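You operate a simulated robot arm through the tools that you are given. There is no shell and no other tool. Be economical: measure what you need, move in short steps, check, and stop when the job is done.

Carry out the task below with a simulated two-armed robot. There is one attempt and no reset: what you move stays moved.

## Task
Top the brake reservoir up to its white line.
Fine: open the reservoir cap, swing the filler spout over, pump to the line, swing the spout back, shut the cap; spill nothing. Where these are worked on the way, their far stop is far enough and under half their travel is too little: filler spout, reservoir cap.

It is judged by the outcome, as a careful person would: the job done as asked, and still so three seconds after it is handed in. It fails if anything else is knocked over, pushed out of place, dropped, spilled or broken. A push-on lid holds only when it is set on centred and level and pressed home; a screw cap is set on level and turned clockwise until tight.

## Robot
Two 7-joint arms with fingered hands on one trunk that stands fixed in place. Base frame: the origin is at the foot of the trunk, x ahead of it, y to its left, z up. Readings come in m, degrees, newtons and seconds.
The left shoulder is at [0.07, 0.132, 1.256], the right one opposite. With the tool pointing down near the work surface each hand reaches from about 0.1 to 0.6 m from the base axis, measured 20 degrees to its own side. Payload 2.3 kg a hand.
The TCP of each hand is the grasp point between the finger pads, 0.025 m short of the fingertips. In the tool frame z runs along the fingers and y along their closing line. Largest opening 0.088 m; the body of the gripper starts 0.029 m behind the TCP. The gripper is a hand of 3 fingers: y runs from the thumb to the fingers, the wrist lies at [-0.013, -0.097, -0.162] in the tool frame, and closing takes about 1.5 s.
Orientation is told as [roll, pitch, yaw] about the base's x, y, z axes, in that order, counted from this pose: with the fingers straight down and the wrist toward the robot, the tool's x, y and z point along [0, 1, 0], [1, 0, 0] and [0, 0, -1] of the base frame.

## Interface
- The arms move only by the tool jog_arm. It takes "left_motion", "right_motion" or both (then of equal length, played together; a hand with none holds still); each is a list of rows, each an object (a shift or turn left out is 0, a gripper value left out holds the last) with "offset": the shift along the tool's x, y, z in m, a list of three; "angular": the turn, a rotation vector about the tool's x, y, z in degrees, a list of three; "hand": the finger opening in m, from 0 to 0.088. In form: [{"offset": [x, y, z], "angular": [ax, ay, az], "hand": hand}, ...]. A call has 1 to 20 rows; each row is the pose to reach, as a shift and turn from the pose commanded when the call began, along the tool's axes at that moment. A row lasts 0.2 s, in which the tool goes at most 0.05 m and 8.6 degrees; a call with a longer step from one row to the next is refused whole, and so is a gripper value outside its range. A pose out of reach is approached as far as the arm can. The call stops where the force on the tool passes 40 N (or 10 N more than at its start, if that is more) or the arm is blocked; 0.2 s more then pass. The fingers move at their own pace (about 0.108 m/s each) and stop on an object; they squeeze with about 25 N. The grip force told is the motor's: it shows also when the fingers shut on nothing. Time passes only in rows, and 0.2 s behind the last, so rows that repeat a pose let the fingers close. The reply holds the time, the measured pose of the TCP, the force on the tool along the base axes, the opening and the grip force, in the units named above and with some noise, with the torque about the TCP (base axes, N m) and any sound that the robot's microphone picked up.
- Cameras (640 x 400 px; columns grow to the right, rows downward): "scene" is now at [0.1389, -0.0092, 1.5891]; the picture's right is [-0.10, -1.00, 0.00], its down [-0.46, 0.04, -0.89] and it looks along [0.88, -0.08, -0.46] (base axes); focal length 214 px, centre (320, 200). "left" rides on the left gripper at [-0.058, -0.085, -0.099] in its tool frame; the picture's right is [-0.67, -0.35, 0.66], its down [0.69, -0.63, 0.37] and it looks along [0.29, 0.69, 0.66] (tool axes); focal length 261 px, centre (320, 200). "right" rides on the right gripper at [0.058, -0.085, -0.099] in its tool frame; the picture's right is [-0.67, 0.35, -0.66], its down [-0.69, -0.63, 0.37] and it looks along [-0.29, 0.69, 0.66] (tool axes); focal length 261 px, centre (320, 200). There is no depth. A picture from a camera that has moved, and an enlarged one, comes with that camera's place and axes in the base frame and with its lens.
- grab_frame(camera): a new picture of that camera. It takes no simulated time.
- lift_body(by): slides the trunk up (or, below 0, down) by that many m; the arms and the scene camera ride with it, the base frame stays. It gives what a move gives, with no picture.
- set_grasp(shape, hand): the hand has 3 fingers and takes this shape, open, in about a second: jaw (thumb against the fingers, like two jaws); tri (thumb and two fingers); tip (a fingertip pinch); poke (one finger out to press); point (the index stretched); flat (the hand flat); cup (the hand cupped); fist (a fist). The gripper value then closes the fingers along that shape, each until it touches; the sizes above hold for jaw. It gives what a move gives, with no picture.
- aim_head(pan, tilt): turns the head with the scene camera to pan (to the left, within 86 degrees either way) and tilt (down, from -29 to 69), counted from straight ahead of the robot. It gives what a move gives.
- zoom(camera, box): a new picture of the part [left, top, right, bottom] of that camera's present view, enlarged. It takes no simulated time.
- sign_off(): hands the job in; it is judged then, once.

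Go step by step. Nothing tells you positions but the pictures and the camera data: compare them with the known pose of the tool, close in by small moves and look again before you grip or let go. The budget is 120 turns and 94 pictures, counting those below and the enlarged ones. Unless the task says otherwise, let go and move clear before handing in, and close with one line.

The tools are called after "Emit:" as a command line: name --argument value ..., lists and objects as JSON in quotes. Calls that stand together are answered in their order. jog_arm: Moves the arms, as the interface text tells. Its arguments: {"type":"object","properties":{"left_motion":{"type":"array","items":{"type":"object","properties":{"offset":{"type":"array","items":{"type":"number"}},"angular":{"type":"array","items":{"type":"number"}},"hand":{"type":"number"}}}},"right_motion":{"type":"array","items":{"type":"object","properties":{"offset":{"type":"array","items":{"type":"number"}},"angular":{"type":"array","items":{"type":"number"}},"hand":{"type":"number"}}}}},"required":[]} The other tools are called the same way: lift_body (by) slides the trunk up or down; set_grasp (shape, hand) gives the hand a shape; aim_head (pan, tilt) turns the head that bears the scene camera; grab_frame (camera) takes a picture; zoom (camera, box) takes an enlarged picture of a part of a camera's view; sign_off () hands the job in.

At the start:

```text
time_s: 0.0
left_position: [0.3072, 0.1129, 1.501]
left_tool_rot: [0.0, -0.2, -0.1]
left_wrist_force: [0.2, 1.0, 0.5]
left_wrist_torque: [0.03, 0.01, 0.01]
left_width: 0.0879
left_grip_force: 0.1
left_shape: jaw
right_position: [0.306, -0.1167, 1.4992]
right_tool_rot: [0.0, -0.3, 0.0]
right_wrist_force: [0.3, 0.2, -1.0]
right_wrist_torque: [0.01, 0.01, 0.01]
right_width: 0.0877
right_grip_force: 0.0
right_shape: jaw
trunk travel left (down, up): [-0.814, 0.026]
head pan, tilt: [-5.5, 27.3]
```

scene: 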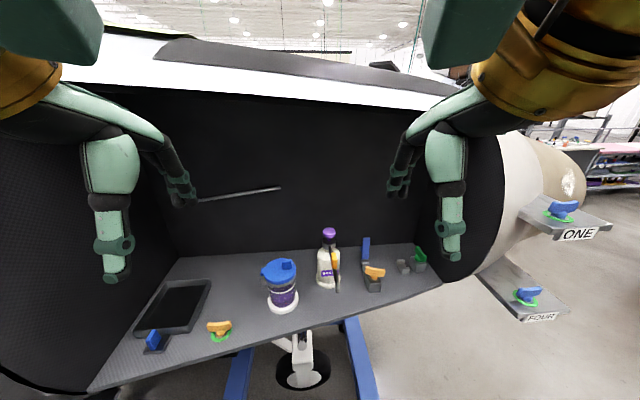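
right: 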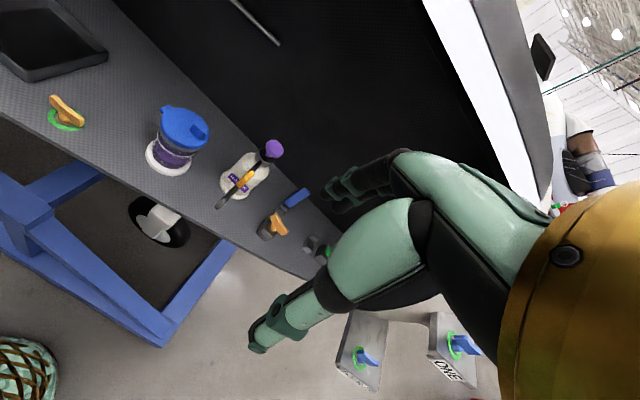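
left: 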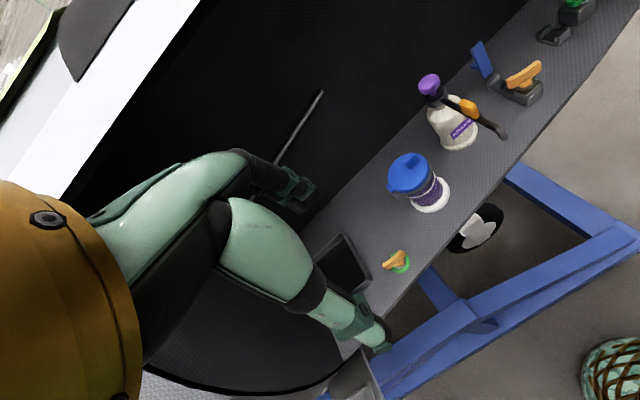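

I see a shelf with a reservoir (blue cap, white base), and a pump bottle with a purple head and a spout. I'll zoom in on these before moving.

Emit:
zoom --camera "scene" --box '[240, 215, 400, 315]'

Emit:
zoom --camera "left" --box '[360, 40, 560, 230]'

Emit:
zoom --camera "right" --box '[130, 80, 330, 260]'

```text
4.00 times, centred on (320, 265) of scene
camera zoom: at [0.1389, -0.0092, 1.5891], right [-0.1, -1.0, 0.0], down [-0.46, 0.04, -0.89], along [0.88, -0.08, -0.46], focal length 858 px, centre (320, -60)
```

zoom: 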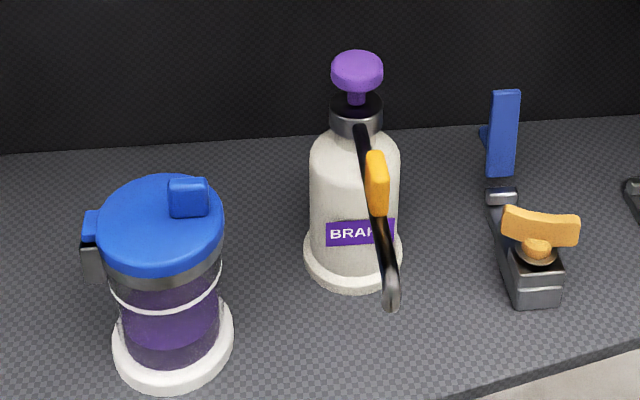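

```text
2.11 times, centred on (460, 135) of left
camera zoom: at [0.2223, 0.0544, 1.5994], right [-0.35, -0.67, -0.66], down [-0.63, 0.69, -0.37], along [0.7, 0.29, -0.66], focal length 549 px, centre (25, 337)
```

zoom: 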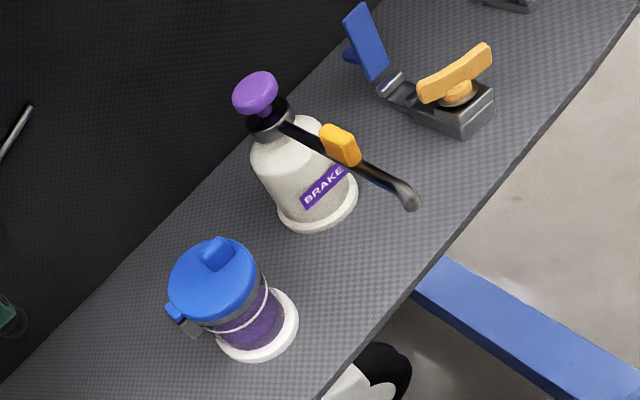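

```text
2.22 times, centred on (230, 170) of right
camera zoom: at [0.22, -0.0592, 1.5985], right [0.35, -0.67, 0.66], down [-0.63, -0.69, -0.37], along [0.7, -0.29, -0.66], focal length 579 px, centre (520, 267)
```

zoom: 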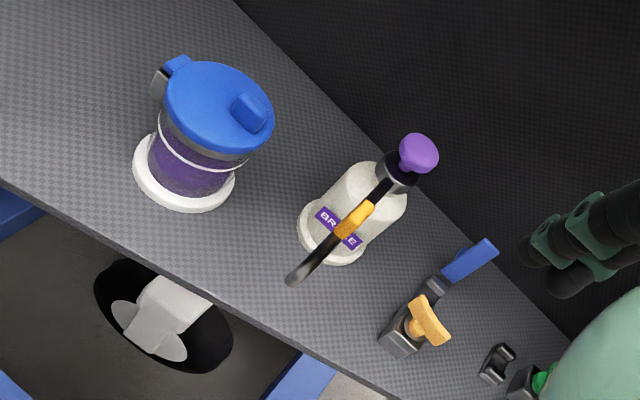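

The cap top is near (0.524, 0.050, 1.204) with its hinge on the left. The pump knob is near (0.588, -0.076, 1.261) and the spout tip near (0.468, -0.082, 1.184). I'll bring both hands closer for better pictures.

Emit:
jog_arm --left_motion '[{"offset": [-0.003, 0.018, 0.034]}, {"offset": [-0.006, 0.037, 0.068]}, {"offset": [-0.009, 0.056, 0.102]}, {"offset": [-0.012, 0.075, 0.136]}, {"offset": [-0.013, 0.093, 0.17]}]' --right_motion '[{"offset": [-0.009, 0.023, 0.028]}, {"offset": [-0.017, 0.046, 0.056]}, {"offset": [-0.026, 0.069, 0.084]}, {"offset": [-0.035, 0.092, 0.112]}, {"offset": [-0.043, 0.114, 0.14]}]'

Emit:
grab_frame --camera "left"

Emit:
grab_frame --camera "right"

Emit:
grab_frame --camera "scene"

```text
time_s: 1.2
left_position: [0.4032, 0.0997, 1.3302]
left_tool_rot: [0.0, -0.1, 0.0]
left_wrist_force: [-0.1, -0.3, -0.4]
left_wrist_torque: [0.0, 0.01, -0.01]
left_width: 0.0875
left_grip_force: 0.1
left_shape: jaw
right_position: [0.4232, -0.16, 1.3589]
right_tool_rot: [0.0, -0.1, 0.1]
right_wrist_force: [-0.3, -0.5, -0.5]
right_wrist_torque: [0.0, 0.02, -0.02]
right_width: 0.0877
right_grip_force: 0.1
right_shape: jaw
trunk travel left (down, up): [-0.814, 0.026]
head pan, tilt: [-5.5, 27.3]
```

```text
87 pictures are left
camera left: at [0.3194, 0.0407, 1.4285], right [-0.35, -0.67, -0.66], down [-0.63, 0.69, -0.37], along [0.7, 0.29, -0.66], focal length 261 px, centre (320, 200)
```

left: 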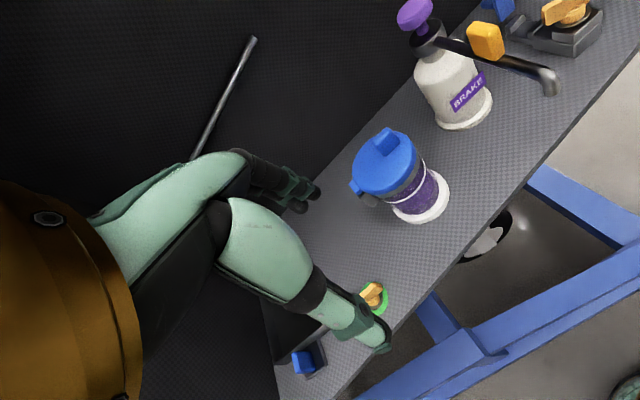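

```text
86 pictures are left
camera right: at [0.3384, -0.1032, 1.4574], right [0.35, -0.67, 0.66], down [-0.63, -0.69, -0.37], along [0.7, -0.28, -0.66], focal length 261 px, centre (320, 200)
```

right: 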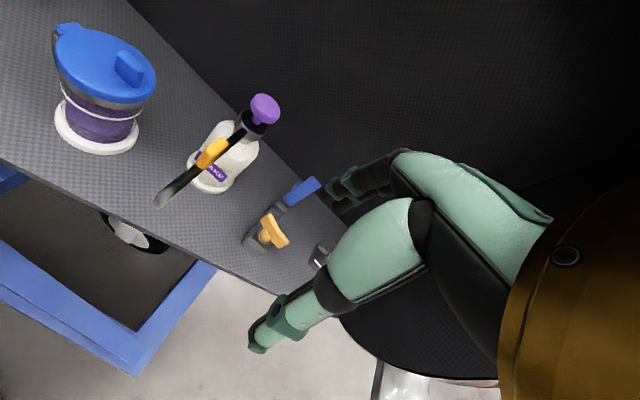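

```text
85 pictures are left
camera scene: at [0.1419, -0.01, 1.5888], right [-0.1, -1.0, 0.0], down [-0.46, 0.04, -0.89], along [0.88, -0.08, -0.46], focal length 214 px, centre (320, 200)
```

scene: 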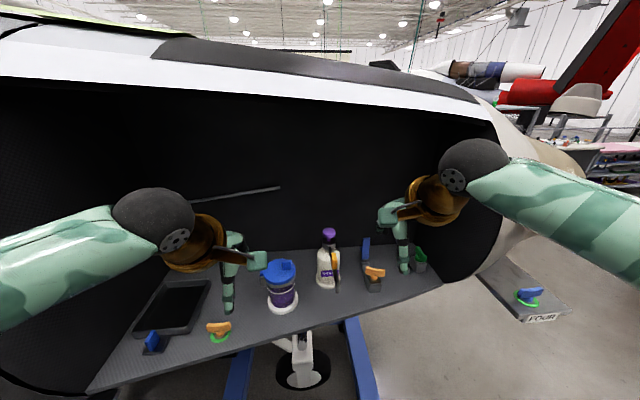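

Emit:
zoom --camera "left" --box '[320, 100, 480, 240]'

Emit:
zoom --camera "right" --box '[30, 0, 190, 170]'

Emit:
zoom --camera "left" --box '[380, 0, 600, 140]'

Emit:
zoom --camera "scene" --box '[250, 220, 350, 320]'

```text
2.86 times, centred on (400, 170) of left
camera zoom: at [0.3194, 0.0407, 1.4285], right [-0.35, -0.67, -0.66], down [-0.63, 0.69, -0.37], along [0.7, 0.29, -0.66], focal length 745 px, centre (91, 286)
```

zoom: 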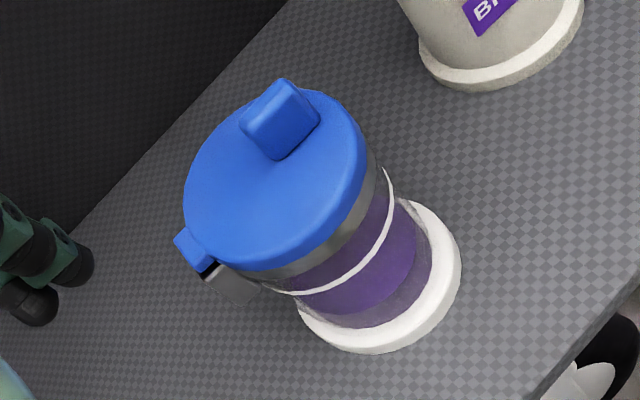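

```text
2.35 times, centred on (110, 85) of right
camera zoom: at [0.3384, -0.1032, 1.4574], right [0.35, -0.67, 0.66], down [-0.63, -0.69, -0.37], along [0.7, -0.28, -0.66], focal length 613 px, centre (814, 471)
```

zoom: 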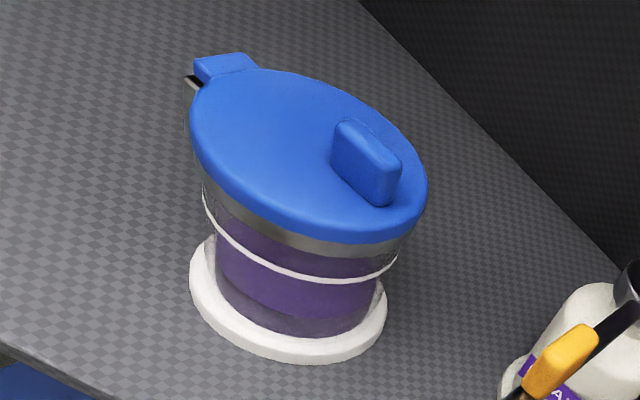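

```text
2.86 times, centred on (490, 70) of left
camera zoom: at [0.3194, 0.0407, 1.4285], right [-0.35, -0.67, -0.66], down [-0.63, 0.69, -0.37], along [0.7, 0.29, -0.66], focal length 745 px, centre (-166, 571)
```

zoom: 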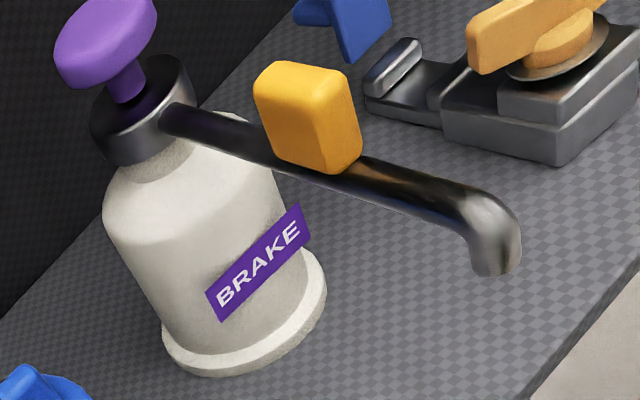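

```text
4.00 times, centred on (300, 270) of scene
camera zoom: at [0.1419, -0.01, 1.5888], right [-0.1, -1.0, 0.0], down [-0.46, 0.04, -0.89], along [0.88, -0.08, -0.46], focal length 858 px, centre (400, -80)
```

zoom: 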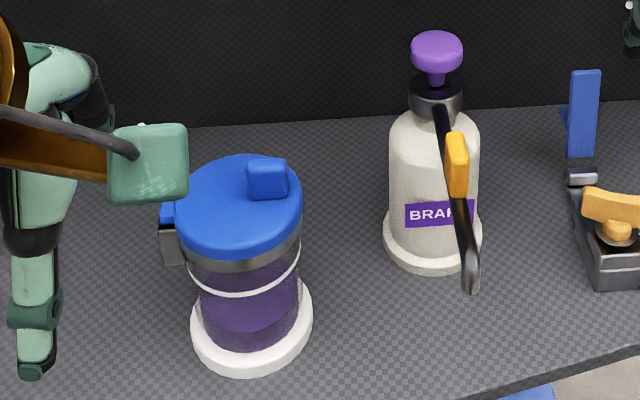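

The tab on the cap is a thin fin near (0.524, 0.031, 1.224), and the hinge is near (0.521, 0.089, 1.21) with its axis along x. I'll bring the left hand above the fin, partly closed.

Emit:
jog_arm --left_motion '[{"offset": [-0.017, 0.03, 0.0], "hand": 0.045}, {"offset": [-0.034, 0.06, 0.0], "hand": 0.045}, {"offset": [-0.052, 0.09, 0.01], "hand": 0.045}, {"offset": [-0.069, 0.12, 0.03], "hand": 0.045}, {"offset": [-0.069, 0.12, 0.04], "hand": 0.045}]'

Emit:
grab_frame --camera "left"

Emit:
grab_frame --camera "right"

Emit:
zoom --camera "scene" --box '[220, 200, 380, 320]'

```text
time_s: 2.4
left_position: [0.5227, 0.0313, 1.2896]
left_tool_rot: [0.0, -0.2, -0.1]
left_wrist_force: [0.6, 0.6, 0.5]
left_wrist_torque: [0.01, -0.01, -0.02]
left_width: 0.0452
left_grip_force: 0.1
left_shape: jaw
right_position: [0.4219, -0.1602, 1.3601]
right_tool_rot: [0.0, -0.2, 0.1]
right_wrist_force: [-0.9, 0.2, -0.4]
right_wrist_torque: [0.01, 0.02, -0.02]
right_width: 0.0879
right_grip_force: 0.1
right_shape: jaw
trunk travel left (down, up): [-0.814, 0.026]
head pan, tilt: [-5.5, 27.3]
```

```text
80 pictures are left
camera left: at [0.437, -0.0276, 1.3891], right [-0.35, -0.67, -0.66], down [-0.63, 0.69, -0.37], along [0.7, 0.28, -0.66], focal length 261 px, centre (320, 200)
```

left: 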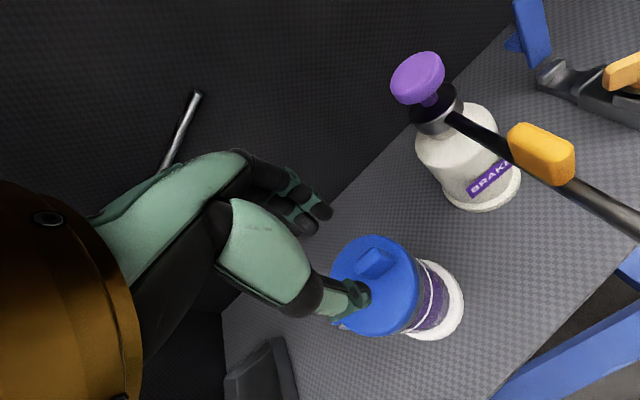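

```text
79 pictures are left
camera right: at [0.3357, -0.1023, 1.4585], right [0.35, -0.67, 0.66], down [-0.63, -0.69, -0.37], along [0.7, -0.29, -0.66], focal length 261 px, centre (320, 200)
```

right: 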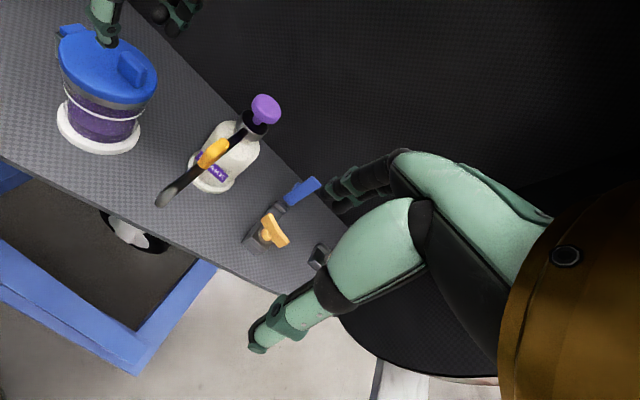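

```text
3.33 times, centred on (300, 260) of scene
camera zoom: at [0.1392, -0.0094, 1.5891], right [-0.1, -1.0, 0.0], down [-0.46, 0.04, -0.89], along [0.88, -0.08, -0.46], focal length 715 px, centre (387, 0)
```

zoom: 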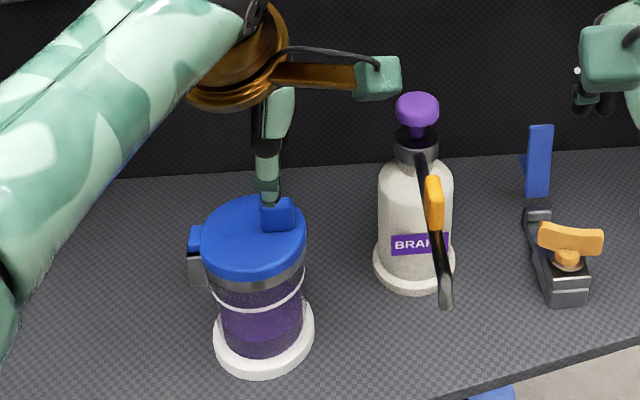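

The fin lines up with the finger axis. I'll descend to just above the cap and look again.

Emit:
jog_arm --left_motion '[{"offset": [0, 0.001, 0.015], "hand": 0.04}, {"offset": [0, 0.001, 0.03], "hand": 0.04}, {"offset": [0, 0.001, 0.04], "hand": 0.04}]'

Emit:
zoom --camera "left" --box '[260, 180, 480, 350]'

Emit:
zoom --camera "right" --box '[30, 0, 190, 120]'

```text
time_s: 3.2
left_position: [0.5213, 0.0315, 1.2494]
left_tool_rot: [-0.1, -0.3, 0.0]
left_wrist_force: [-0.4, 0.4, -0.2]
left_wrist_torque: [0.01, -0.01, 0.02]
left_width: 0.0406
left_grip_force: 0.1
left_shape: jaw
right_position: [0.4201, -0.1588, 1.3595]
right_tool_rot: [0.0, -0.3, 0.0]
right_wrist_force: [0.5, 0.2, -0.9]
right_wrist_torque: [-0.04, -0.01, -0.03]
right_width: 0.0875
right_grip_force: 0.1
right_shape: jaw
trunk travel left (down, up): [-0.814, 0.026]
head pan, tilt: [-5.5, 27.3]
```

```text
2.35 times, centred on (370, 265) of left
camera zoom: at [0.4371, -0.027, 1.3499], right [-0.35, -0.67, -0.66], down [-0.63, 0.69, -0.37], along [0.7, 0.29, -0.66], focal length 613 px, centre (202, 47)
```

zoom: 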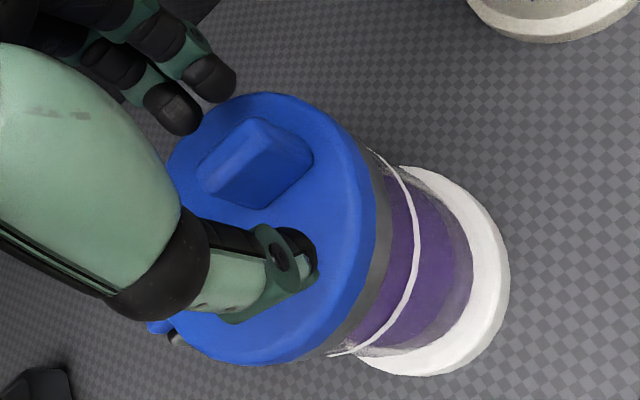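

```text
3.33 times, centred on (110, 60) of right
camera zoom: at [0.3353, -0.1021, 1.4586], right [0.35, -0.67, 0.66], down [-0.63, -0.69, -0.37], along [0.7, -0.29, -0.66], focal length 869 px, centre (1020, 667)
```

zoom: 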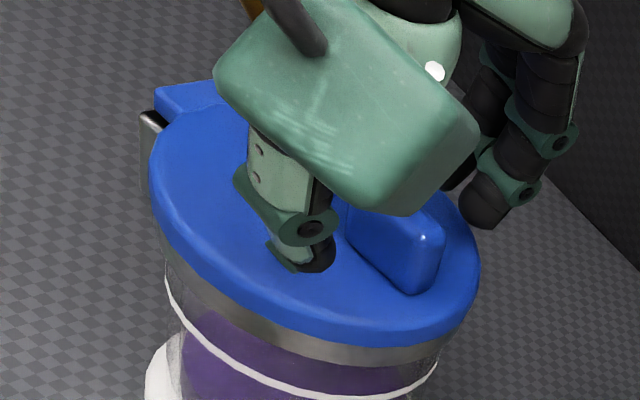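

The fin sits between the thumb and the fingers. I'll drop 6 mm, then close.

Emit:
jog_arm --left_motion '[{"offset": [-0.003, 0.001, 0.003], "hand": 0.04}, {"offset": [-0.003, 0.001, 0.007], "hand": 0.04}, {"offset": [-0.003, 0.001, 0.007], "hand": 0.02}, {"offset": [-0.003, 0.001, 0.007], "hand": 0.0}, {"offset": [-0.003, 0.001, 0.007], "hand": 0.0}, {"offset": [-0.003, 0.001, 0.007], "hand": 0.0}]'

Emit:
zoom --camera "left" --box '[260, 180, 480, 350]'

```text
time_s: 4.6
left_position: [0.5225, 0.0278, 1.2431]
left_tool_rot: [-0.1, -0.3, 0.0]
left_wrist_force: [-0.6, 0.2, -1.5]
left_wrist_torque: [0.01, 0.0, 0.01]
left_width: 0.0064
left_grip_force: 24.7
left_shape: jaw
right_position: [0.422, -0.1593, 1.359]
right_tool_rot: [0.0, -0.2, 0.0]
right_wrist_force: [-1.3, -1.3, 0.1]
right_wrist_torque: [-0.03, -0.03, 0.0]
right_width: 0.0877
right_grip_force: 0.1
right_shape: jaw
trunk travel left (down, up): [-0.814, 0.026]
head pan, tilt: [-5.5, 27.3]
```

```text
2.35 times, centred on (370, 265) of left
camera zoom: at [0.4384, -0.0303, 1.3425], right [-0.35, -0.67, -0.66], down [-0.63, 0.69, -0.37], along [0.7, 0.29, -0.66], focal length 613 px, centre (202, 47)
```

zoom: 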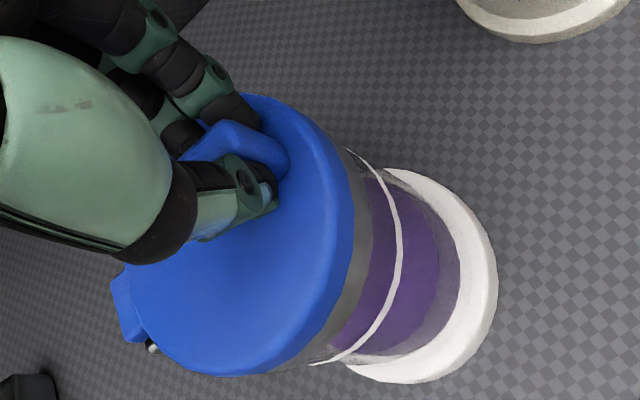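

It is gripped. I'll begin swinging the cap up around the hinge in 8° steps, as far as 32°.

Emit:
jog_arm --left_motion '[{"offset": [0.0025, 0, -0.0042], "angular": [0, -4, 0], "hand": 0.0}, {"offset": [0.0055, 0, -0.0081], "angular": [0, -8, 0], "hand": 0.0}, {"offset": [0.012, 0, -0.0154], "angular": [0, -16, 0], "hand": 0.0}, {"offset": [0.0195, 0, -0.0218], "angular": [0, -24, 0], "hand": 0.0}, {"offset": [0.0278, 0, -0.027], "angular": [0, -32, 0], "hand": 0.0}]'

Emit:
zoom --camera "scene" --box '[220, 200, 380, 320]'

Emit:
grab_frame --camera "right"

```text
time_s: 5.8
left_position: [0.5235, 0.0575, 1.2715]
left_tool_rot: [-32.2, -0.3, 0.0]
left_wrist_force: [0.4, 1.2, -1.6]
left_wrist_torque: [0.03, -0.05, 0.01]
left_width: 0.0062
left_grip_force: 24.7
left_shape: jaw
right_position: [0.4218, -0.1579, 1.3596]
right_tool_rot: [0.0, -0.2, 0.0]
right_wrist_force: [-0.7, 0.4, 0.1]
right_wrist_torque: [0.0, 0.02, -0.01]
right_width: 0.0877
right_grip_force: 0.2
right_shape: jaw
trunk travel left (down, up): [-0.814, 0.026]
head pan, tilt: [-5.5, 27.3]
```

```text
3.33 times, centred on (300, 260) of scene
camera zoom: at [0.1391, -0.0069, 1.5891], right [-0.1, -1.0, 0.0], down [-0.46, 0.04, -0.89], along [0.88, -0.09, -0.46], focal length 715 px, centre (387, 0)
```

zoom: 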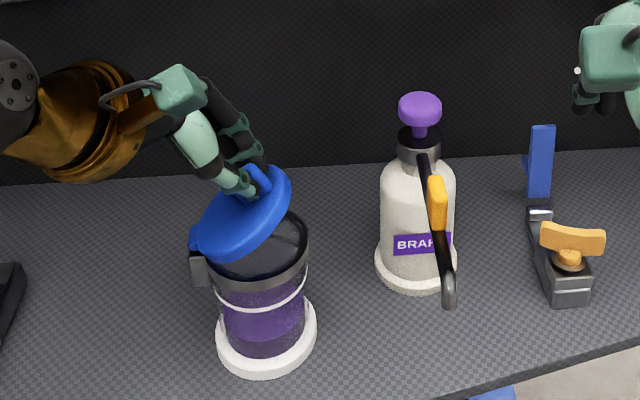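

```text
73 pictures are left
camera right: at [0.3356, -0.1001, 1.4587], right [0.35, -0.67, 0.66], down [-0.63, -0.69, -0.37], along [0.7, -0.29, -0.66], focal length 261 px, centre (320, 200)
```

right: 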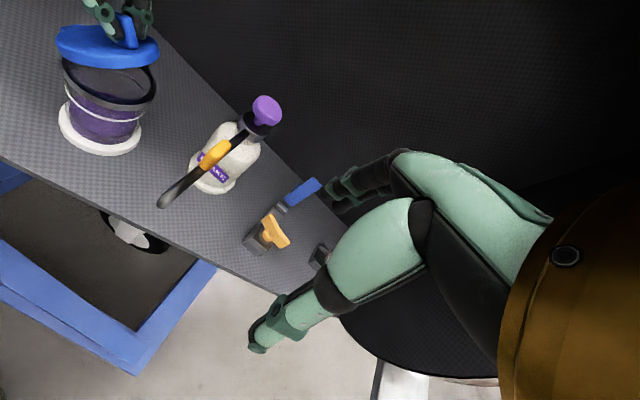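

The cap follows cleanly. I'll continue the same arc for another 40°.

Emit:
jog_arm --left_motion '[{"offset": [0.0055, 0, -0.0081], "angular": [0, -8, 0], "hand": 0.0}, {"offset": [0.012, 0, -0.0154], "angular": [0, -16, 0], "hand": 0.0}, {"offset": [0.0195, 0, -0.0218], "angular": [0, -24, 0], "hand": 0.0}, {"offset": [0.0278, 0, -0.027], "angular": [0, -32, 0], "hand": 0.0}, {"offset": [0.0368, 0, -0.031], "angular": [0, -40, 0], "hand": 0.0}]'

Emit:
zoom --camera "scene" --box '[220, 200, 380, 320]'

```text
time_s: 7.0
left_position: [0.5239, 0.1055, 1.2771]
left_tool_rot: [-72.1, -0.2, 0.1]
left_wrist_force: [-0.4, 1.2, 1.3]
left_wrist_torque: [0.02, 0.0, 0.05]
left_width: 0.0061
left_grip_force: 24.8
left_shape: jaw
right_position: [0.4217, -0.1587, 1.3594]
right_tool_rot: [0.0, -0.2, 0.0]
right_wrist_force: [0.0, -0.9, -0.2]
right_wrist_torque: [-0.02, 0.03, -0.03]
right_width: 0.0874
right_grip_force: 0.1
right_shape: jaw
trunk travel left (down, up): [-0.814, 0.026]
head pan, tilt: [-5.5, 27.3]
```

```text
3.33 times, centred on (300, 260) of scene
camera zoom: at [0.1394, -0.0082, 1.5891], right [-0.1, -1.0, 0.0], down [-0.46, 0.04, -0.89], along [0.88, -0.09, -0.46], focal length 715 px, centre (387, 0)
```

zoom: 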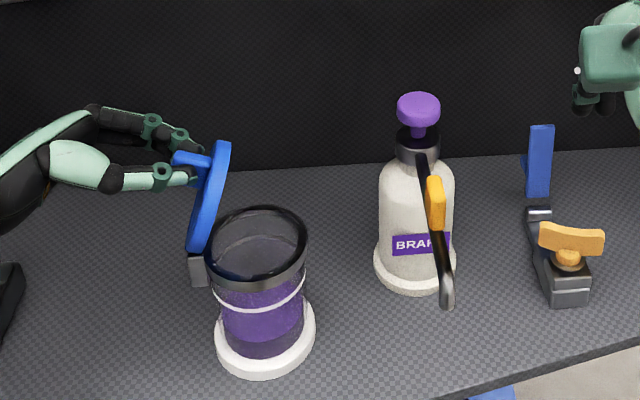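

About 72° open. I'll keep going in smaller increments until the stop, watching the force.

Emit:
jog_arm --left_motion '[{"offset": [0.0055, 0, -0.0081], "angular": [0, -8, 0], "hand": 0.0}, {"offset": [0.012, 0, -0.0154], "angular": [0, -16, 0], "hand": 0.0}, {"offset": [0.0195, 0, -0.0218], "angular": [0, -24, 0], "hand": 0.0}, {"offset": [0.0278, 0, -0.027], "angular": [0, -32, 0], "hand": 0.0}]'

Emit:
zoom --camera "scene" --box '[220, 200, 380, 320]'

```text
time_s: 8.0
left_position: [0.5232, 0.1412, 1.2584]
left_tool_rot: [-104.3, -0.2, 0.1]
left_wrist_force: [4.6, 4.1, 7.1]
left_wrist_torque: [-0.11, -0.02, 0.09]
left_width: 0.0062
left_grip_force: 25.3
left_shape: jaw
right_position: [0.4206, -0.1567, 1.3601]
right_tool_rot: [-0.1, -0.3, 0.0]
right_wrist_force: [0.4, -0.3, -0.3]
right_wrist_torque: [-0.02, -0.05, 0.0]
right_width: 0.0877
right_grip_force: 0.2
right_shape: jaw
trunk travel left (down, up): [-0.814, 0.026]
head pan, tilt: [-5.5, 27.3]
```

```text
3.33 times, centred on (300, 260) of scene
camera zoom: at [0.1391, -0.0063, 1.5891], right [-0.09, -1.0, 0.0], down [-0.46, 0.04, -0.89], along [0.88, -0.09, -0.46], focal length 715 px, centre (387, 0)
```

zoom: 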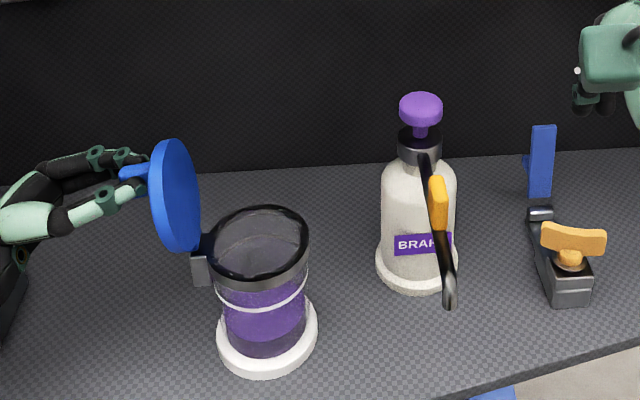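

The cap is open against its stop, and I'll keep holding it with the left hand. The yellow spout handle is near (0.500, -0.077, 1.248) and is thin along y. I'll bring the right hand over it, turned 90°.

Emit:
jog_arm --right_motion '[{"offset": [0.007, 0.007, 0.003], "angular": [0, 0, -8], "hand": 0.06}, {"offset": [0.014, 0.014, 0.005], "angular": [0, 0, -16], "hand": 0.06}, {"offset": [0.021, 0.021, 0.008], "angular": [0, 0, -24], "hand": 0.06}, {"offset": [0.028, 0.028, 0.01], "angular": [0, 0, -32], "hand": 0.06}, {"offset": [0.035, 0.035, 0.013], "angular": [0, 0, -40], "hand": 0.06}, {"offset": [0.042, 0.042, 0.015], "angular": [0, 0, -48], "hand": 0.06}, {"offset": [0.049, 0.049, 0.018], "angular": [0, 0, -56], "hand": 0.06}, {"offset": [0.056, 0.056, 0.02], "angular": [0, 0, -64], "hand": 0.06}, {"offset": [0.063, 0.063, 0.023], "angular": [0, 0, -72], "hand": 0.06}, {"offset": [0.072, 0.07, 0.026], "angular": [0, 0, -80], "hand": 0.06}, {"offset": [0.081, 0.078, 0.03], "angular": [0, 0, -87], "hand": 0.06}]'

Emit:
grab_frame --camera "right"

Emit:
grab_frame --camera "scene"

```text
time_s: 10.4
left_position: [0.523, 0.1399, 1.2595]
left_tool_rot: [-104.1, -0.2, 0.0]
left_wrist_force: [3.6, 3.0, 7.0]
left_wrist_torque: [-0.08, -0.04, 0.13]
left_width: 0.0064
left_grip_force: 25.3
left_shape: jaw
right_position: [0.4536, -0.0873, 1.3024]
right_tool_rot: [-0.3, 0.0, 87.1]
right_wrist_force: [-0.4, 0.1, -0.1]
right_wrist_torque: [0.02, -0.01, 0.02]
right_width: 0.0603
right_grip_force: 0.2
right_shape: jaw
right hand out of reach, approached as far as the arm can: row 8, 9, 10, 11
trunk travel left (down, up): [-0.814, 0.026]
head pan, tilt: [-5.5, 27.3]
```

```text
70 pictures are left
camera right: at [0.3905, -0.1694, 1.4008], right [0.68, 0.32, 0.66], down [0.65, -0.66, -0.36], along [0.32, 0.68, -0.66], focal length 261 px, centre (320, 200)
```

right: 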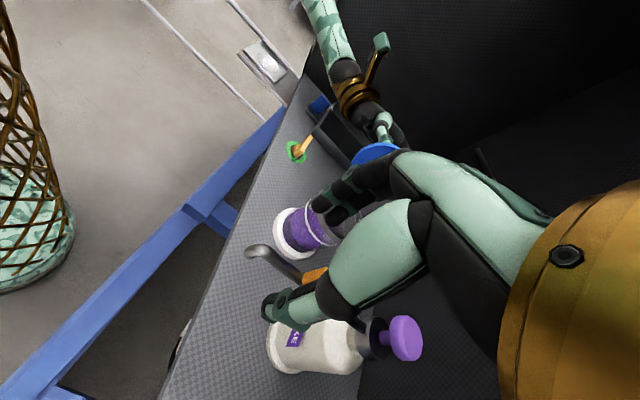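

```text
69 pictures are left
camera scene: at [0.1388, -0.0063, 1.5891], right [-0.1, -1.0, 0.0], down [-0.46, 0.04, -0.89], along [0.88, -0.09, -0.46], focal length 214 px, centre (320, 200)
```

scene: 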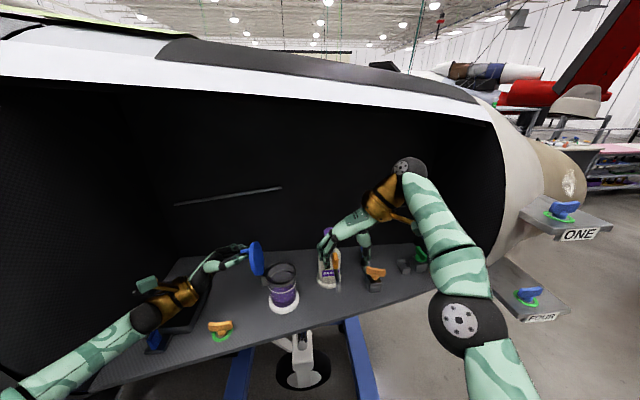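

With the hand turned, the arm can't reach the handle. I'll turn it back to its natural yaw and push the handle sideways with closed fingers instead.

Emit:
jog_arm --right_motion '[{"offset": [0, -0.006, -0.006], "angular": [0, 0, 8], "hand": 0.06}, {"offset": [0, -0.012, -0.01], "angular": [0, 0, 16], "hand": 0.0}, {"offset": [0, -0.018, -0.015], "angular": [0, 0, 24], "hand": 0.0}, {"offset": [0, -0.024, -0.02], "angular": [0, 0, 32], "hand": 0.0}, {"offset": [0, -0.03, -0.02], "angular": [0, 0, 40], "hand": 0.0}, {"offset": [0, -0.036, -0.02], "angular": [0, 0, 48], "hand": 0.0}, {"offset": [0, -0.042, -0.02], "angular": [0, 0, 56], "hand": 0.0}, {"offset": [0, -0.048, -0.02], "angular": [0, 0, 64], "hand": 0.0}, {"offset": [0, -0.054, -0.02], "angular": [0, 0, 72], "hand": 0.0}, {"offset": [0, -0.06, -0.02], "angular": [0, 0, 80], "hand": 0.0}, {"offset": [0, -0.063, -0.02], "angular": [0, 0, 87], "hand": 0.0}]'

Emit:
grab_frame --camera "right"

```text
time_s: 12.8
left_position: [0.5229, 0.1397, 1.2593]
left_tool_rot: [-104.1, -0.3, 0.0]
left_wrist_force: [2.2, 3.7, 6.3]
left_wrist_torque: [-0.12, -0.07, 0.07]
left_width: 0.0065
left_grip_force: 24.7
left_shape: jaw
right_position: [0.5099, -0.1465, 1.3714]
right_tool_rot: [-0.1, -0.1, 0.0]
right_wrist_force: [-0.1, 0.8, -0.3]
right_wrist_torque: [-0.01, -0.01, -0.01]
right_width: 0.0
right_grip_force: 25.4
right_shape: jaw
right hand out of reach, approached as far as the arm can: row 1, 2, 3, 4, 5, 6, 7, 8, 9, 10, 11
trunk travel left (down, up): [-0.814, 0.026]
head pan, tilt: [-5.5, 27.3]
```

```text
68 pictures are left
camera right: at [0.4243, -0.089, 1.4699], right [0.35, -0.67, 0.66], down [-0.63, -0.69, -0.37], along [0.7, -0.29, -0.66], focal length 261 px, centre (320, 200)
```

right: 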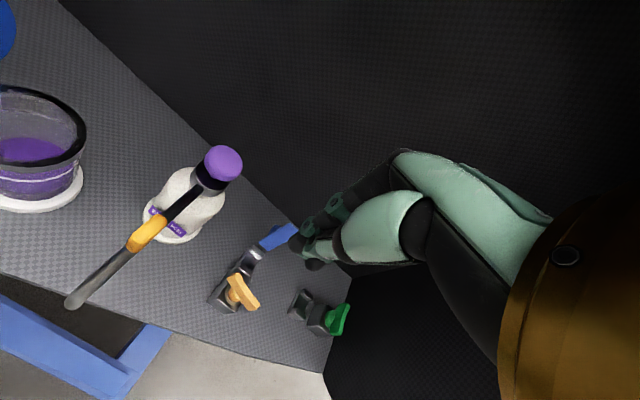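

The reservoir level is visible below the line. I'll lower the right hand to the right of the handle.

Emit:
jog_arm --right_motion '[{"offset": [0, -0.005, 0.02], "hand": 0.0}, {"offset": [0.0, -0.01, 0.04], "hand": 0.0}, {"offset": [0.0, -0.01, 0.07], "hand": 0.0}]'

Emit:
grab_frame --camera "right"

Emit:
zoom --camera "scene" --box '[220, 200, 420, 320]'

```text
time_s: 13.6
left_position: [0.5231, 0.1393, 1.2596]
left_tool_rot: [-104.2, -0.2, 0.0]
left_wrist_force: [3.5, 3.4, 6.4]
left_wrist_torque: [-0.1, -0.03, 0.11]
left_width: 0.0066
left_grip_force: 25.3
left_shape: jaw
right_position: [0.5414, -0.1427, 1.3277]
right_tool_rot: [-0.2, -0.1, 0.0]
right_wrist_force: [-1.0, 0.1, 0.0]
right_wrist_torque: [-0.01, 0.03, -0.03]
right_width: 0.0
right_grip_force: 24.7
right_shape: jaw
right hand out of reach, approached as far as the arm can: row 1, 2, 3
trunk travel left (down, up): [-0.814, 0.026]
head pan, tilt: [-5.5, 27.3]
```

```text
67 pictures are left
camera right: at [0.4554, -0.0854, 1.4254], right [0.35, -0.67, 0.66], down [-0.63, -0.69, -0.37], along [0.7, -0.29, -0.66], focal length 261 px, centre (320, 200)
```

right: 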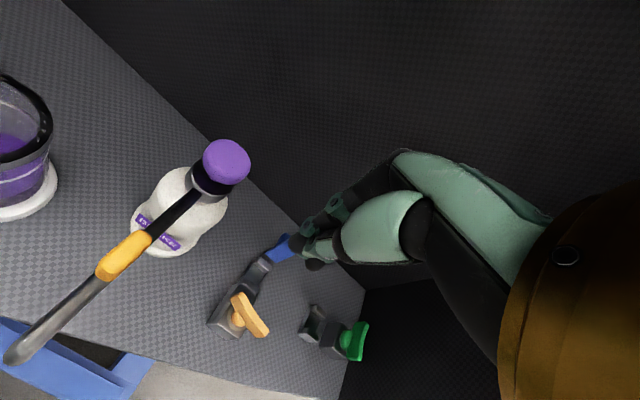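

```text
3.20 times, centred on (320, 260) of scene
camera zoom: at [0.1387, -0.0068, 1.5891], right [-0.1, -1.0, 0.0], down [-0.46, 0.04, -0.89], along [0.88, -0.09, -0.46], focal length 686 px, centre (320, 8)
```

zoom: 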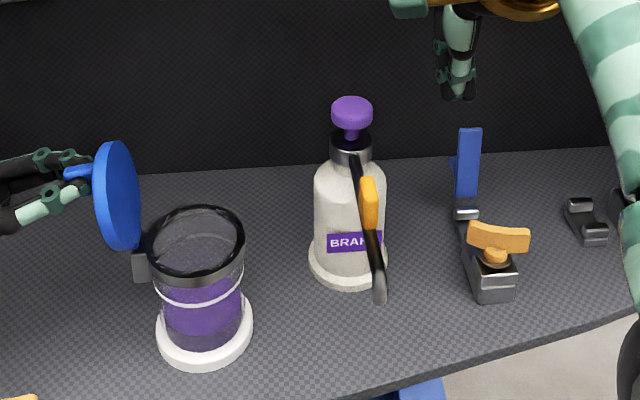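

The commanded pose has run past the reach limit. I'll pull back toward the robot to resynchronize.

Emit:
jog_arm --right_motion '[{"offset": [0, -0.02, 0], "hand": 0.0}, {"offset": [0.0, -0.04, 0], "hand": 0.0}, {"offset": [0.0, -0.06, 0], "hand": 0.0}, {"offset": [0.0, -0.06, 0], "hand": 0.0}]'

```text
time_s: 14.6
left_position: [0.5232, 0.1394, 1.2584]
left_tool_rot: [-104.1, -0.2, 0.0]
left_wrist_force: [1.7, 4.4, 5.0]
left_wrist_torque: [-0.08, -0.02, 0.1]
left_width: 0.0062
left_grip_force: 24.9
left_shape: jaw
right_position: [0.5217, -0.1394, 1.354]
right_tool_rot: [-0.1, -0.2, 0.0]
right_wrist_force: [0.1, 0.0, -0.3]
right_wrist_torque: [0.0, 0.0, 0.0]
right_width: 0.0001
right_grip_force: 25.1
right_shape: jaw
right hand out of reach, approached as far as the arm can: row 1, 2, 3, 4
trunk travel left (down, up): [-0.814, 0.026]
head pan, tilt: [-5.5, 27.3]
```

The arm seems stuck in an awkward joint branch. I'll raise it to free it.

Emit:
jog_arm --right_motion '[{"offset": [0, 0, -0.04], "hand": 0.0}, {"offset": [0.0, 0, -0.08], "hand": 0.0}, {"offset": [0.0, 0, -0.1], "hand": 0.0}, {"offset": [0.0, 0, -0.1], "hand": 0.0}]'

Emit:
grab_frame --camera "scene"

```text
time_s: 15.6
left_position: [0.5236, 0.1389, 1.2596]
left_tool_rot: [-104.0, -0.3, 0.0]
left_wrist_force: [1.4, 2.3, 5.2]
left_wrist_torque: [-0.06, -0.01, 0.06]
left_width: 0.0066
left_grip_force: 25.2
left_shape: jaw
right_position: [0.4794, -0.1425, 1.406]
right_tool_rot: [-0.1, -0.3, 0.1]
right_wrist_force: [0.3, -0.1, 0.9]
right_wrist_torque: [0.01, -0.02, 0.02]
right_width: 0.0
right_grip_force: 24.7
right_shape: jaw
right hand out of reach, approached as far as the arm can: row 1, 2, 3, 4
trunk travel left (down, up): [-0.814, 0.026]
head pan, tilt: [-5.5, 27.3]
```

```text
65 pictures are left
camera scene: at [0.1387, -0.0075, 1.5891], right [-0.1, -1.0, 0.0], down [-0.46, 0.04, -0.89], along [0.88, -0.09, -0.46], focal length 214 px, centre (320, 200)
```

scene: 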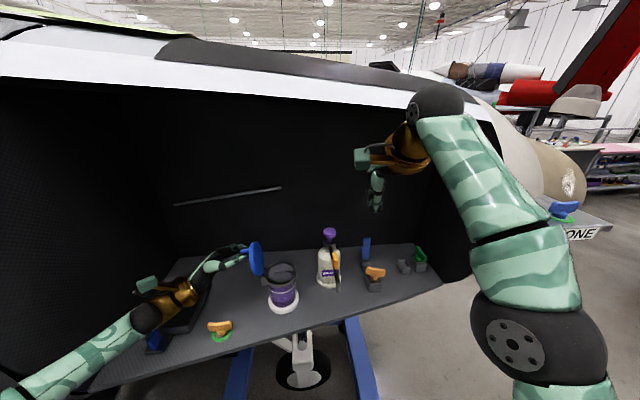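

Emit:
jog_arm --right_motion '[{"offset": [0, -0.02, -0.04], "hand": 0.0}, {"offset": [0.0, -0.04, -0.08], "hand": 0.0}, {"offset": [0.0, -0.06, -0.1], "hand": 0.0}, {"offset": [0.0, -0.08, -0.12], "hand": 0.0}, {"offset": [0.0, -0.1, -0.12], "hand": 0.0}, {"offset": [0.0, -0.1, -0.12], "hand": 0.0}]'

```text
time_s: 17.0
left_position: [0.5229, 0.1399, 1.2598]
left_tool_rot: [-104.0, -0.2, 0.0]
left_wrist_force: [1.7, 2.2, 4.0]
left_wrist_torque: [-0.11, -0.02, 0.07]
left_width: 0.0064
left_grip_force: 25.1
left_shape: jaw
right_position: [0.3581, -0.1487, 1.492]
right_tool_rot: [-0.1, -0.2, 0.0]
right_wrist_force: [-0.3, 0.0, -0.5]
right_wrist_torque: [0.01, -0.01, 0.0]
right_width: 0.0
right_grip_force: 25.2
right_shape: jaw
right hand out of reach, approached as far as the arm can: row 1, 2, 3, 4, 5, 6
trunk travel left (down, up): [-0.814, 0.026]
head pan, tilt: [-5.5, 27.3]
```

Emit:
jog_arm --right_motion '[{"offset": [-0.03, 0, 0], "hand": 0.0}, {"offset": [-0.06, 0, 0], "hand": 0.0}, {"offset": [-0.09, 0.0, 0], "hand": 0.0}, {"offset": [-0.12, 0.0, 0], "hand": 0.0}, {"offset": [-0.12, 0.0, 0], "hand": 0.0}]'

Emit:
grab_frame --camera "scene"

```text
time_s: 18.2
left_position: [0.523, 0.1386, 1.2588]
left_tool_rot: [-104.1, -0.2, 0.0]
left_wrist_force: [2.2, 1.1, 3.9]
left_wrist_torque: [-0.09, -0.04, 0.1]
left_width: 0.0065
left_grip_force: 25.2
left_shape: jaw
right_position: [0.3542, -0.2614, 1.4855]
right_tool_rot: [-0.2, -0.2, 0.0]
right_wrist_force: [0.5, -0.6, 0.9]
right_wrist_torque: [-0.03, -0.04, -0.03]
right_width: 0.0
right_grip_force: 25.3
right_shape: jaw
right hand out of reach, approached as far as the arm can: row 1, 3, 4, 5
trunk travel left (down, up): [-0.814, 0.026]
head pan, tilt: [-5.5, 27.3]
```

```text
64 pictures are left
camera scene: at [0.1388, -0.008, 1.5891], right [-0.1, -1.0, 0.0], down [-0.46, 0.04, -0.89], along [0.88, -0.09, -0.46], focal length 214 px, centre (320, 200)
```

scene: 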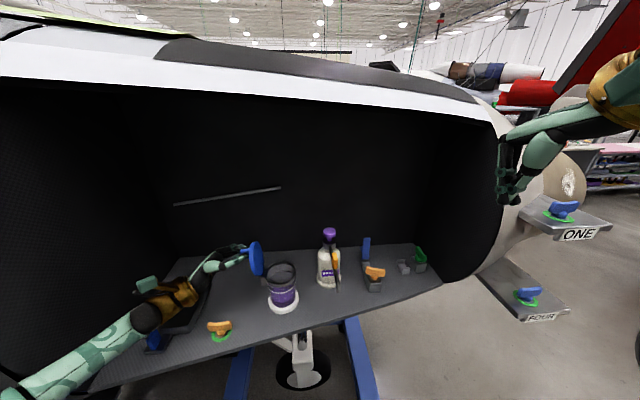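

Emit:
jog_arm --right_motion '[{"offset": [0.01, 0.01, 0.03], "hand": 0.0}, {"offset": [0.02, 0.02, 0.06], "hand": 0.0}, {"offset": [0.04, 0.04, 0.08], "hand": 0.0}, {"offset": [0.06, 0.06, 0.1], "hand": 0.0}, {"offset": [0.06, 0.06, 0.1], "hand": 0.0}]'

Emit:
grab_frame --camera "scene"

```text
time_s: 19.4
left_position: [0.5226, 0.1391, 1.2588]
left_tool_rot: [-104.0, -0.2, 0.0]
left_wrist_force: [1.2, 3.0, 3.7]
left_wrist_torque: [-0.08, -0.01, 0.07]
left_width: 0.0066
left_grip_force: 25.3
left_shape: jaw
right_position: [0.4527, -0.2071, 1.4283]
right_tool_rot: [0.0, -0.1, 0.1]
right_wrist_force: [-0.3, 0.5, 0.2]
right_wrist_torque: [0.02, -0.02, -0.01]
right_width: 0.0002
right_grip_force: 24.7
right_shape: jaw
right hand out of reach, approached as far as the arm can: row 1, 2, 3, 4, 5
trunk travel left (down, up): [-0.814, 0.026]
head pan, tilt: [-5.5, 27.3]
```

```text
63 pictures are left
camera scene: at [0.139, -0.0081, 1.5891], right [-0.1, -1.0, 0.0], down [-0.46, 0.04, -0.89], along [0.88, -0.09, -0.46], focal length 214 px, centre (320, 200)
```

scene: 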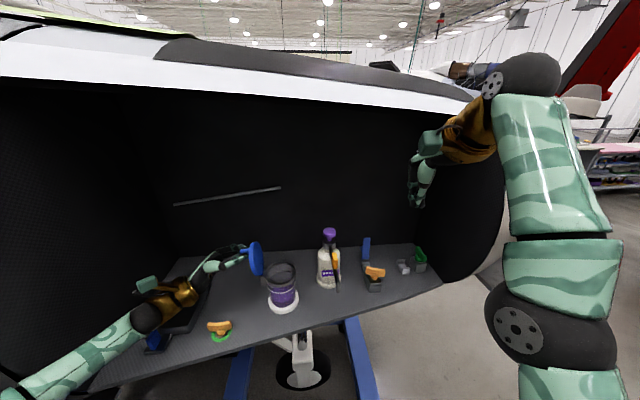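

The elbow has swung low after the yaw turn. I'll back off and yaw the hand the other way to swing the elbow back out.

Emit:
jog_arm --right_motion '[{"offset": [-0.02, -0.03, -0.03], "angular": [0, 0, 8], "hand": 0.0}, {"offset": [-0.04, -0.06, -0.06], "angular": [0, 0, 16], "hand": 0.0}, {"offset": [-0.06, -0.09, -0.09], "angular": [0, 0, 24], "hand": 0.0}, {"offset": [-0.06, -0.1, -0.1], "angular": [0, 0, 32], "hand": 0.0}, {"offset": [-0.06, -0.1, -0.1], "angular": [0, 0, 40], "hand": 0.0}, {"offset": [-0.06, -0.1, -0.1], "angular": [0, 0, 48], "hand": 0.0}, {"offset": [-0.06, -0.1, -0.1], "angular": [0, 0, 56], "hand": 0.0}]'

Emit:
grab_frame --camera "scene"

```text
time_s: 21.0
left_position: [0.5227, 0.1397, 1.2592]
left_tool_rot: [-104.0, -0.2, 0.0]
left_wrist_force: [0.9, 0.7, 2.3]
left_wrist_torque: [-0.05, -0.07, 0.03]
left_width: 0.0062
left_grip_force: 25.3
left_shape: jaw
right_position: [0.3306, -0.2644, 1.4932]
right_tool_rot: [0.1, -0.3, -52.7]
right_wrist_force: [0.4, 0.6, 0.7]
right_wrist_torque: [-0.01, 0.01, 0.02]
right_width: 0.0
right_grip_force: 24.1
right_shape: jaw
right hand out of reach, approached as far as the arm can: row 1, 2, 3, 4, 5, 6, 7
trunk travel left (down, up): [-0.814, 0.026]
head pan, tilt: [-5.5, 27.3]
```

```text
62 pictures are left
camera scene: at [0.1389, -0.0071, 1.5891], right [-0.1, -1.0, 0.0], down [-0.46, 0.04, -0.89], along [0.88, -0.09, -0.46], focal length 214 px, centre (320, 200)
```

scene: 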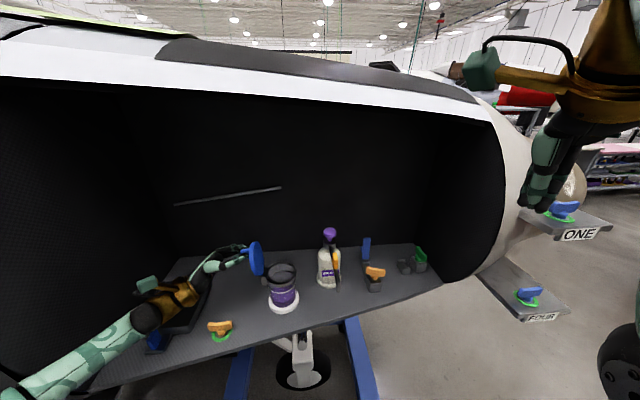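

Emit:
aim_head --pan -50 --tilt 35

Emit:
grab_frame --camera "scene"

```text
time_s: 22.1
left_position: [0.5206, 0.1392, 1.2594]
left_tool_rot: [-104.0, -0.3, 0.0]
left_wrist_force: [-0.5, 1.0, 2.2]
left_wrist_torque: [-0.07, -0.05, 0.04]
left_width: 0.0064
left_grip_force: 24.8
left_shape: jaw
right_position: [0.332, -0.2663, 1.4922]
right_tool_rot: [0.2, -0.2, -52.6]
right_wrist_force: [1.0, 0.4, 0.2]
right_wrist_torque: [-0.02, 0.06, -0.01]
right_width: 0.0001
right_grip_force: 25.1
right_shape: jaw
trunk travel left (down, up): [-0.814, 0.026]
head pan, tilt: [-50.0, 35.0]
```

```text
61 pictures are left
camera scene: at [0.1044, -0.0669, 1.5771], right [-0.77, -0.64, 0.0], down [-0.37, 0.44, -0.82], along [0.53, -0.63, -0.57], focal length 214 px, centre (320, 200)
```

scene: 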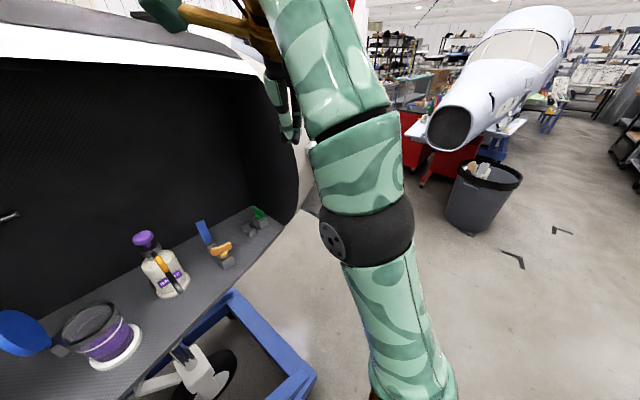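

Emit:
jog_arm --right_motion '[{"angular": [0, 0, -8], "hand": 0.0}, {"angular": [0, 0, -16], "hand": 0.0}, {"angular": [0, 0, -24], "hand": 0.0}, {"angular": [0, 0, -32], "hand": 0.0}, {"angular": [0, 0, -40], "hand": 0.0}, {"angular": [0, 0, -48], "hand": 0.0}, {"angular": [0, 0, -53], "hand": 0.0}, {"angular": [0, 0, -53], "hand": 0.0}]'

Emit:
grab_frame --camera "scene"

```text
time_s: 23.9
left_position: [0.5229, 0.1379, 1.2597]
left_tool_rot: [-104.0, -0.2, -0.1]
left_wrist_force: [1.3, 0.4, 1.5]
left_wrist_torque: [-0.07, -0.05, 0.04]
left_width: 0.0063
left_grip_force: 25.1
left_shape: jaw
right_position: [0.3324, -0.2656, 1.4931]
right_tool_rot: [0.0, -0.2, 0.5]
right_wrist_force: [-0.1, -0.2, 0.1]
right_wrist_torque: [-0.02, 0.0, 0.01]
right_width: 0.0002
right_grip_force: 25.8
right_shape: jaw
trunk travel left (down, up): [-0.814, 0.026]
head pan, tilt: [-50.0, 35.0]
```

```text
60 pictures are left
camera scene: at [0.1043, -0.0674, 1.5771], right [-0.77, -0.64, 0.0], down [-0.37, 0.44, -0.82], along [0.53, -0.63, -0.57], focal length 214 px, centre (320, 200)
```

scene: 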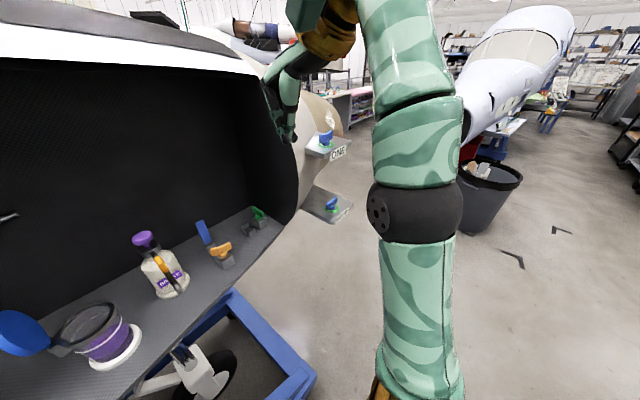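

Back in sync with no warnings. I'll test moving forward and down again.

Emit:
jog_arm --right_motion '[{"offset": [0.02, 0.02, 0.02], "hand": 0.0}, {"offset": [0.04, 0.04, 0.04], "hand": 0.0}, {"offset": [0.06, 0.06, 0.06], "hand": 0.0}, {"offset": [0.08, 0.07, 0.08], "hand": 0.0}, {"offset": [0.1, 0.08, 0.1], "hand": 0.0}]'

Emit:
grab_frame --camera "scene"

```text
time_s: 25.1
left_position: [0.5235, 0.1407, 1.2599]
left_tool_rot: [-103.9, -0.2, 0.1]
left_wrist_force: [0.4, 1.8, 1.1]
left_wrist_torque: [-0.03, 0.0, 0.04]
left_width: 0.0066
left_grip_force: 25.3
left_shape: jaw
right_position: [0.4113, -0.1656, 1.3921]
right_tool_rot: [-0.1, -0.3, 0.5]
right_wrist_force: [-0.1, -0.3, 0.6]
right_wrist_torque: [0.0, 0.0, 0.0]
right_width: 0.0
right_grip_force: 25.3
right_shape: jaw
trunk travel left (down, up): [-0.814, 0.026]
head pan, tilt: [-50.0, 35.0]
```

```text
59 pictures are left
camera scene: at [0.1043, -0.0665, 1.5772], right [-0.77, -0.64, 0.0], down [-0.37, 0.44, -0.82], along [0.53, -0.63, -0.57], focal length 214 px, centre (320, 200)
```

scene: 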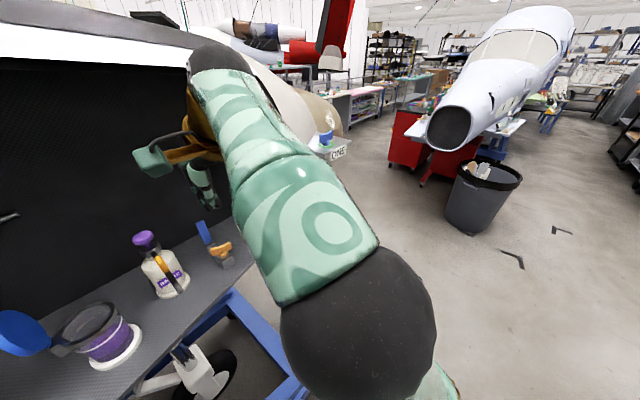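

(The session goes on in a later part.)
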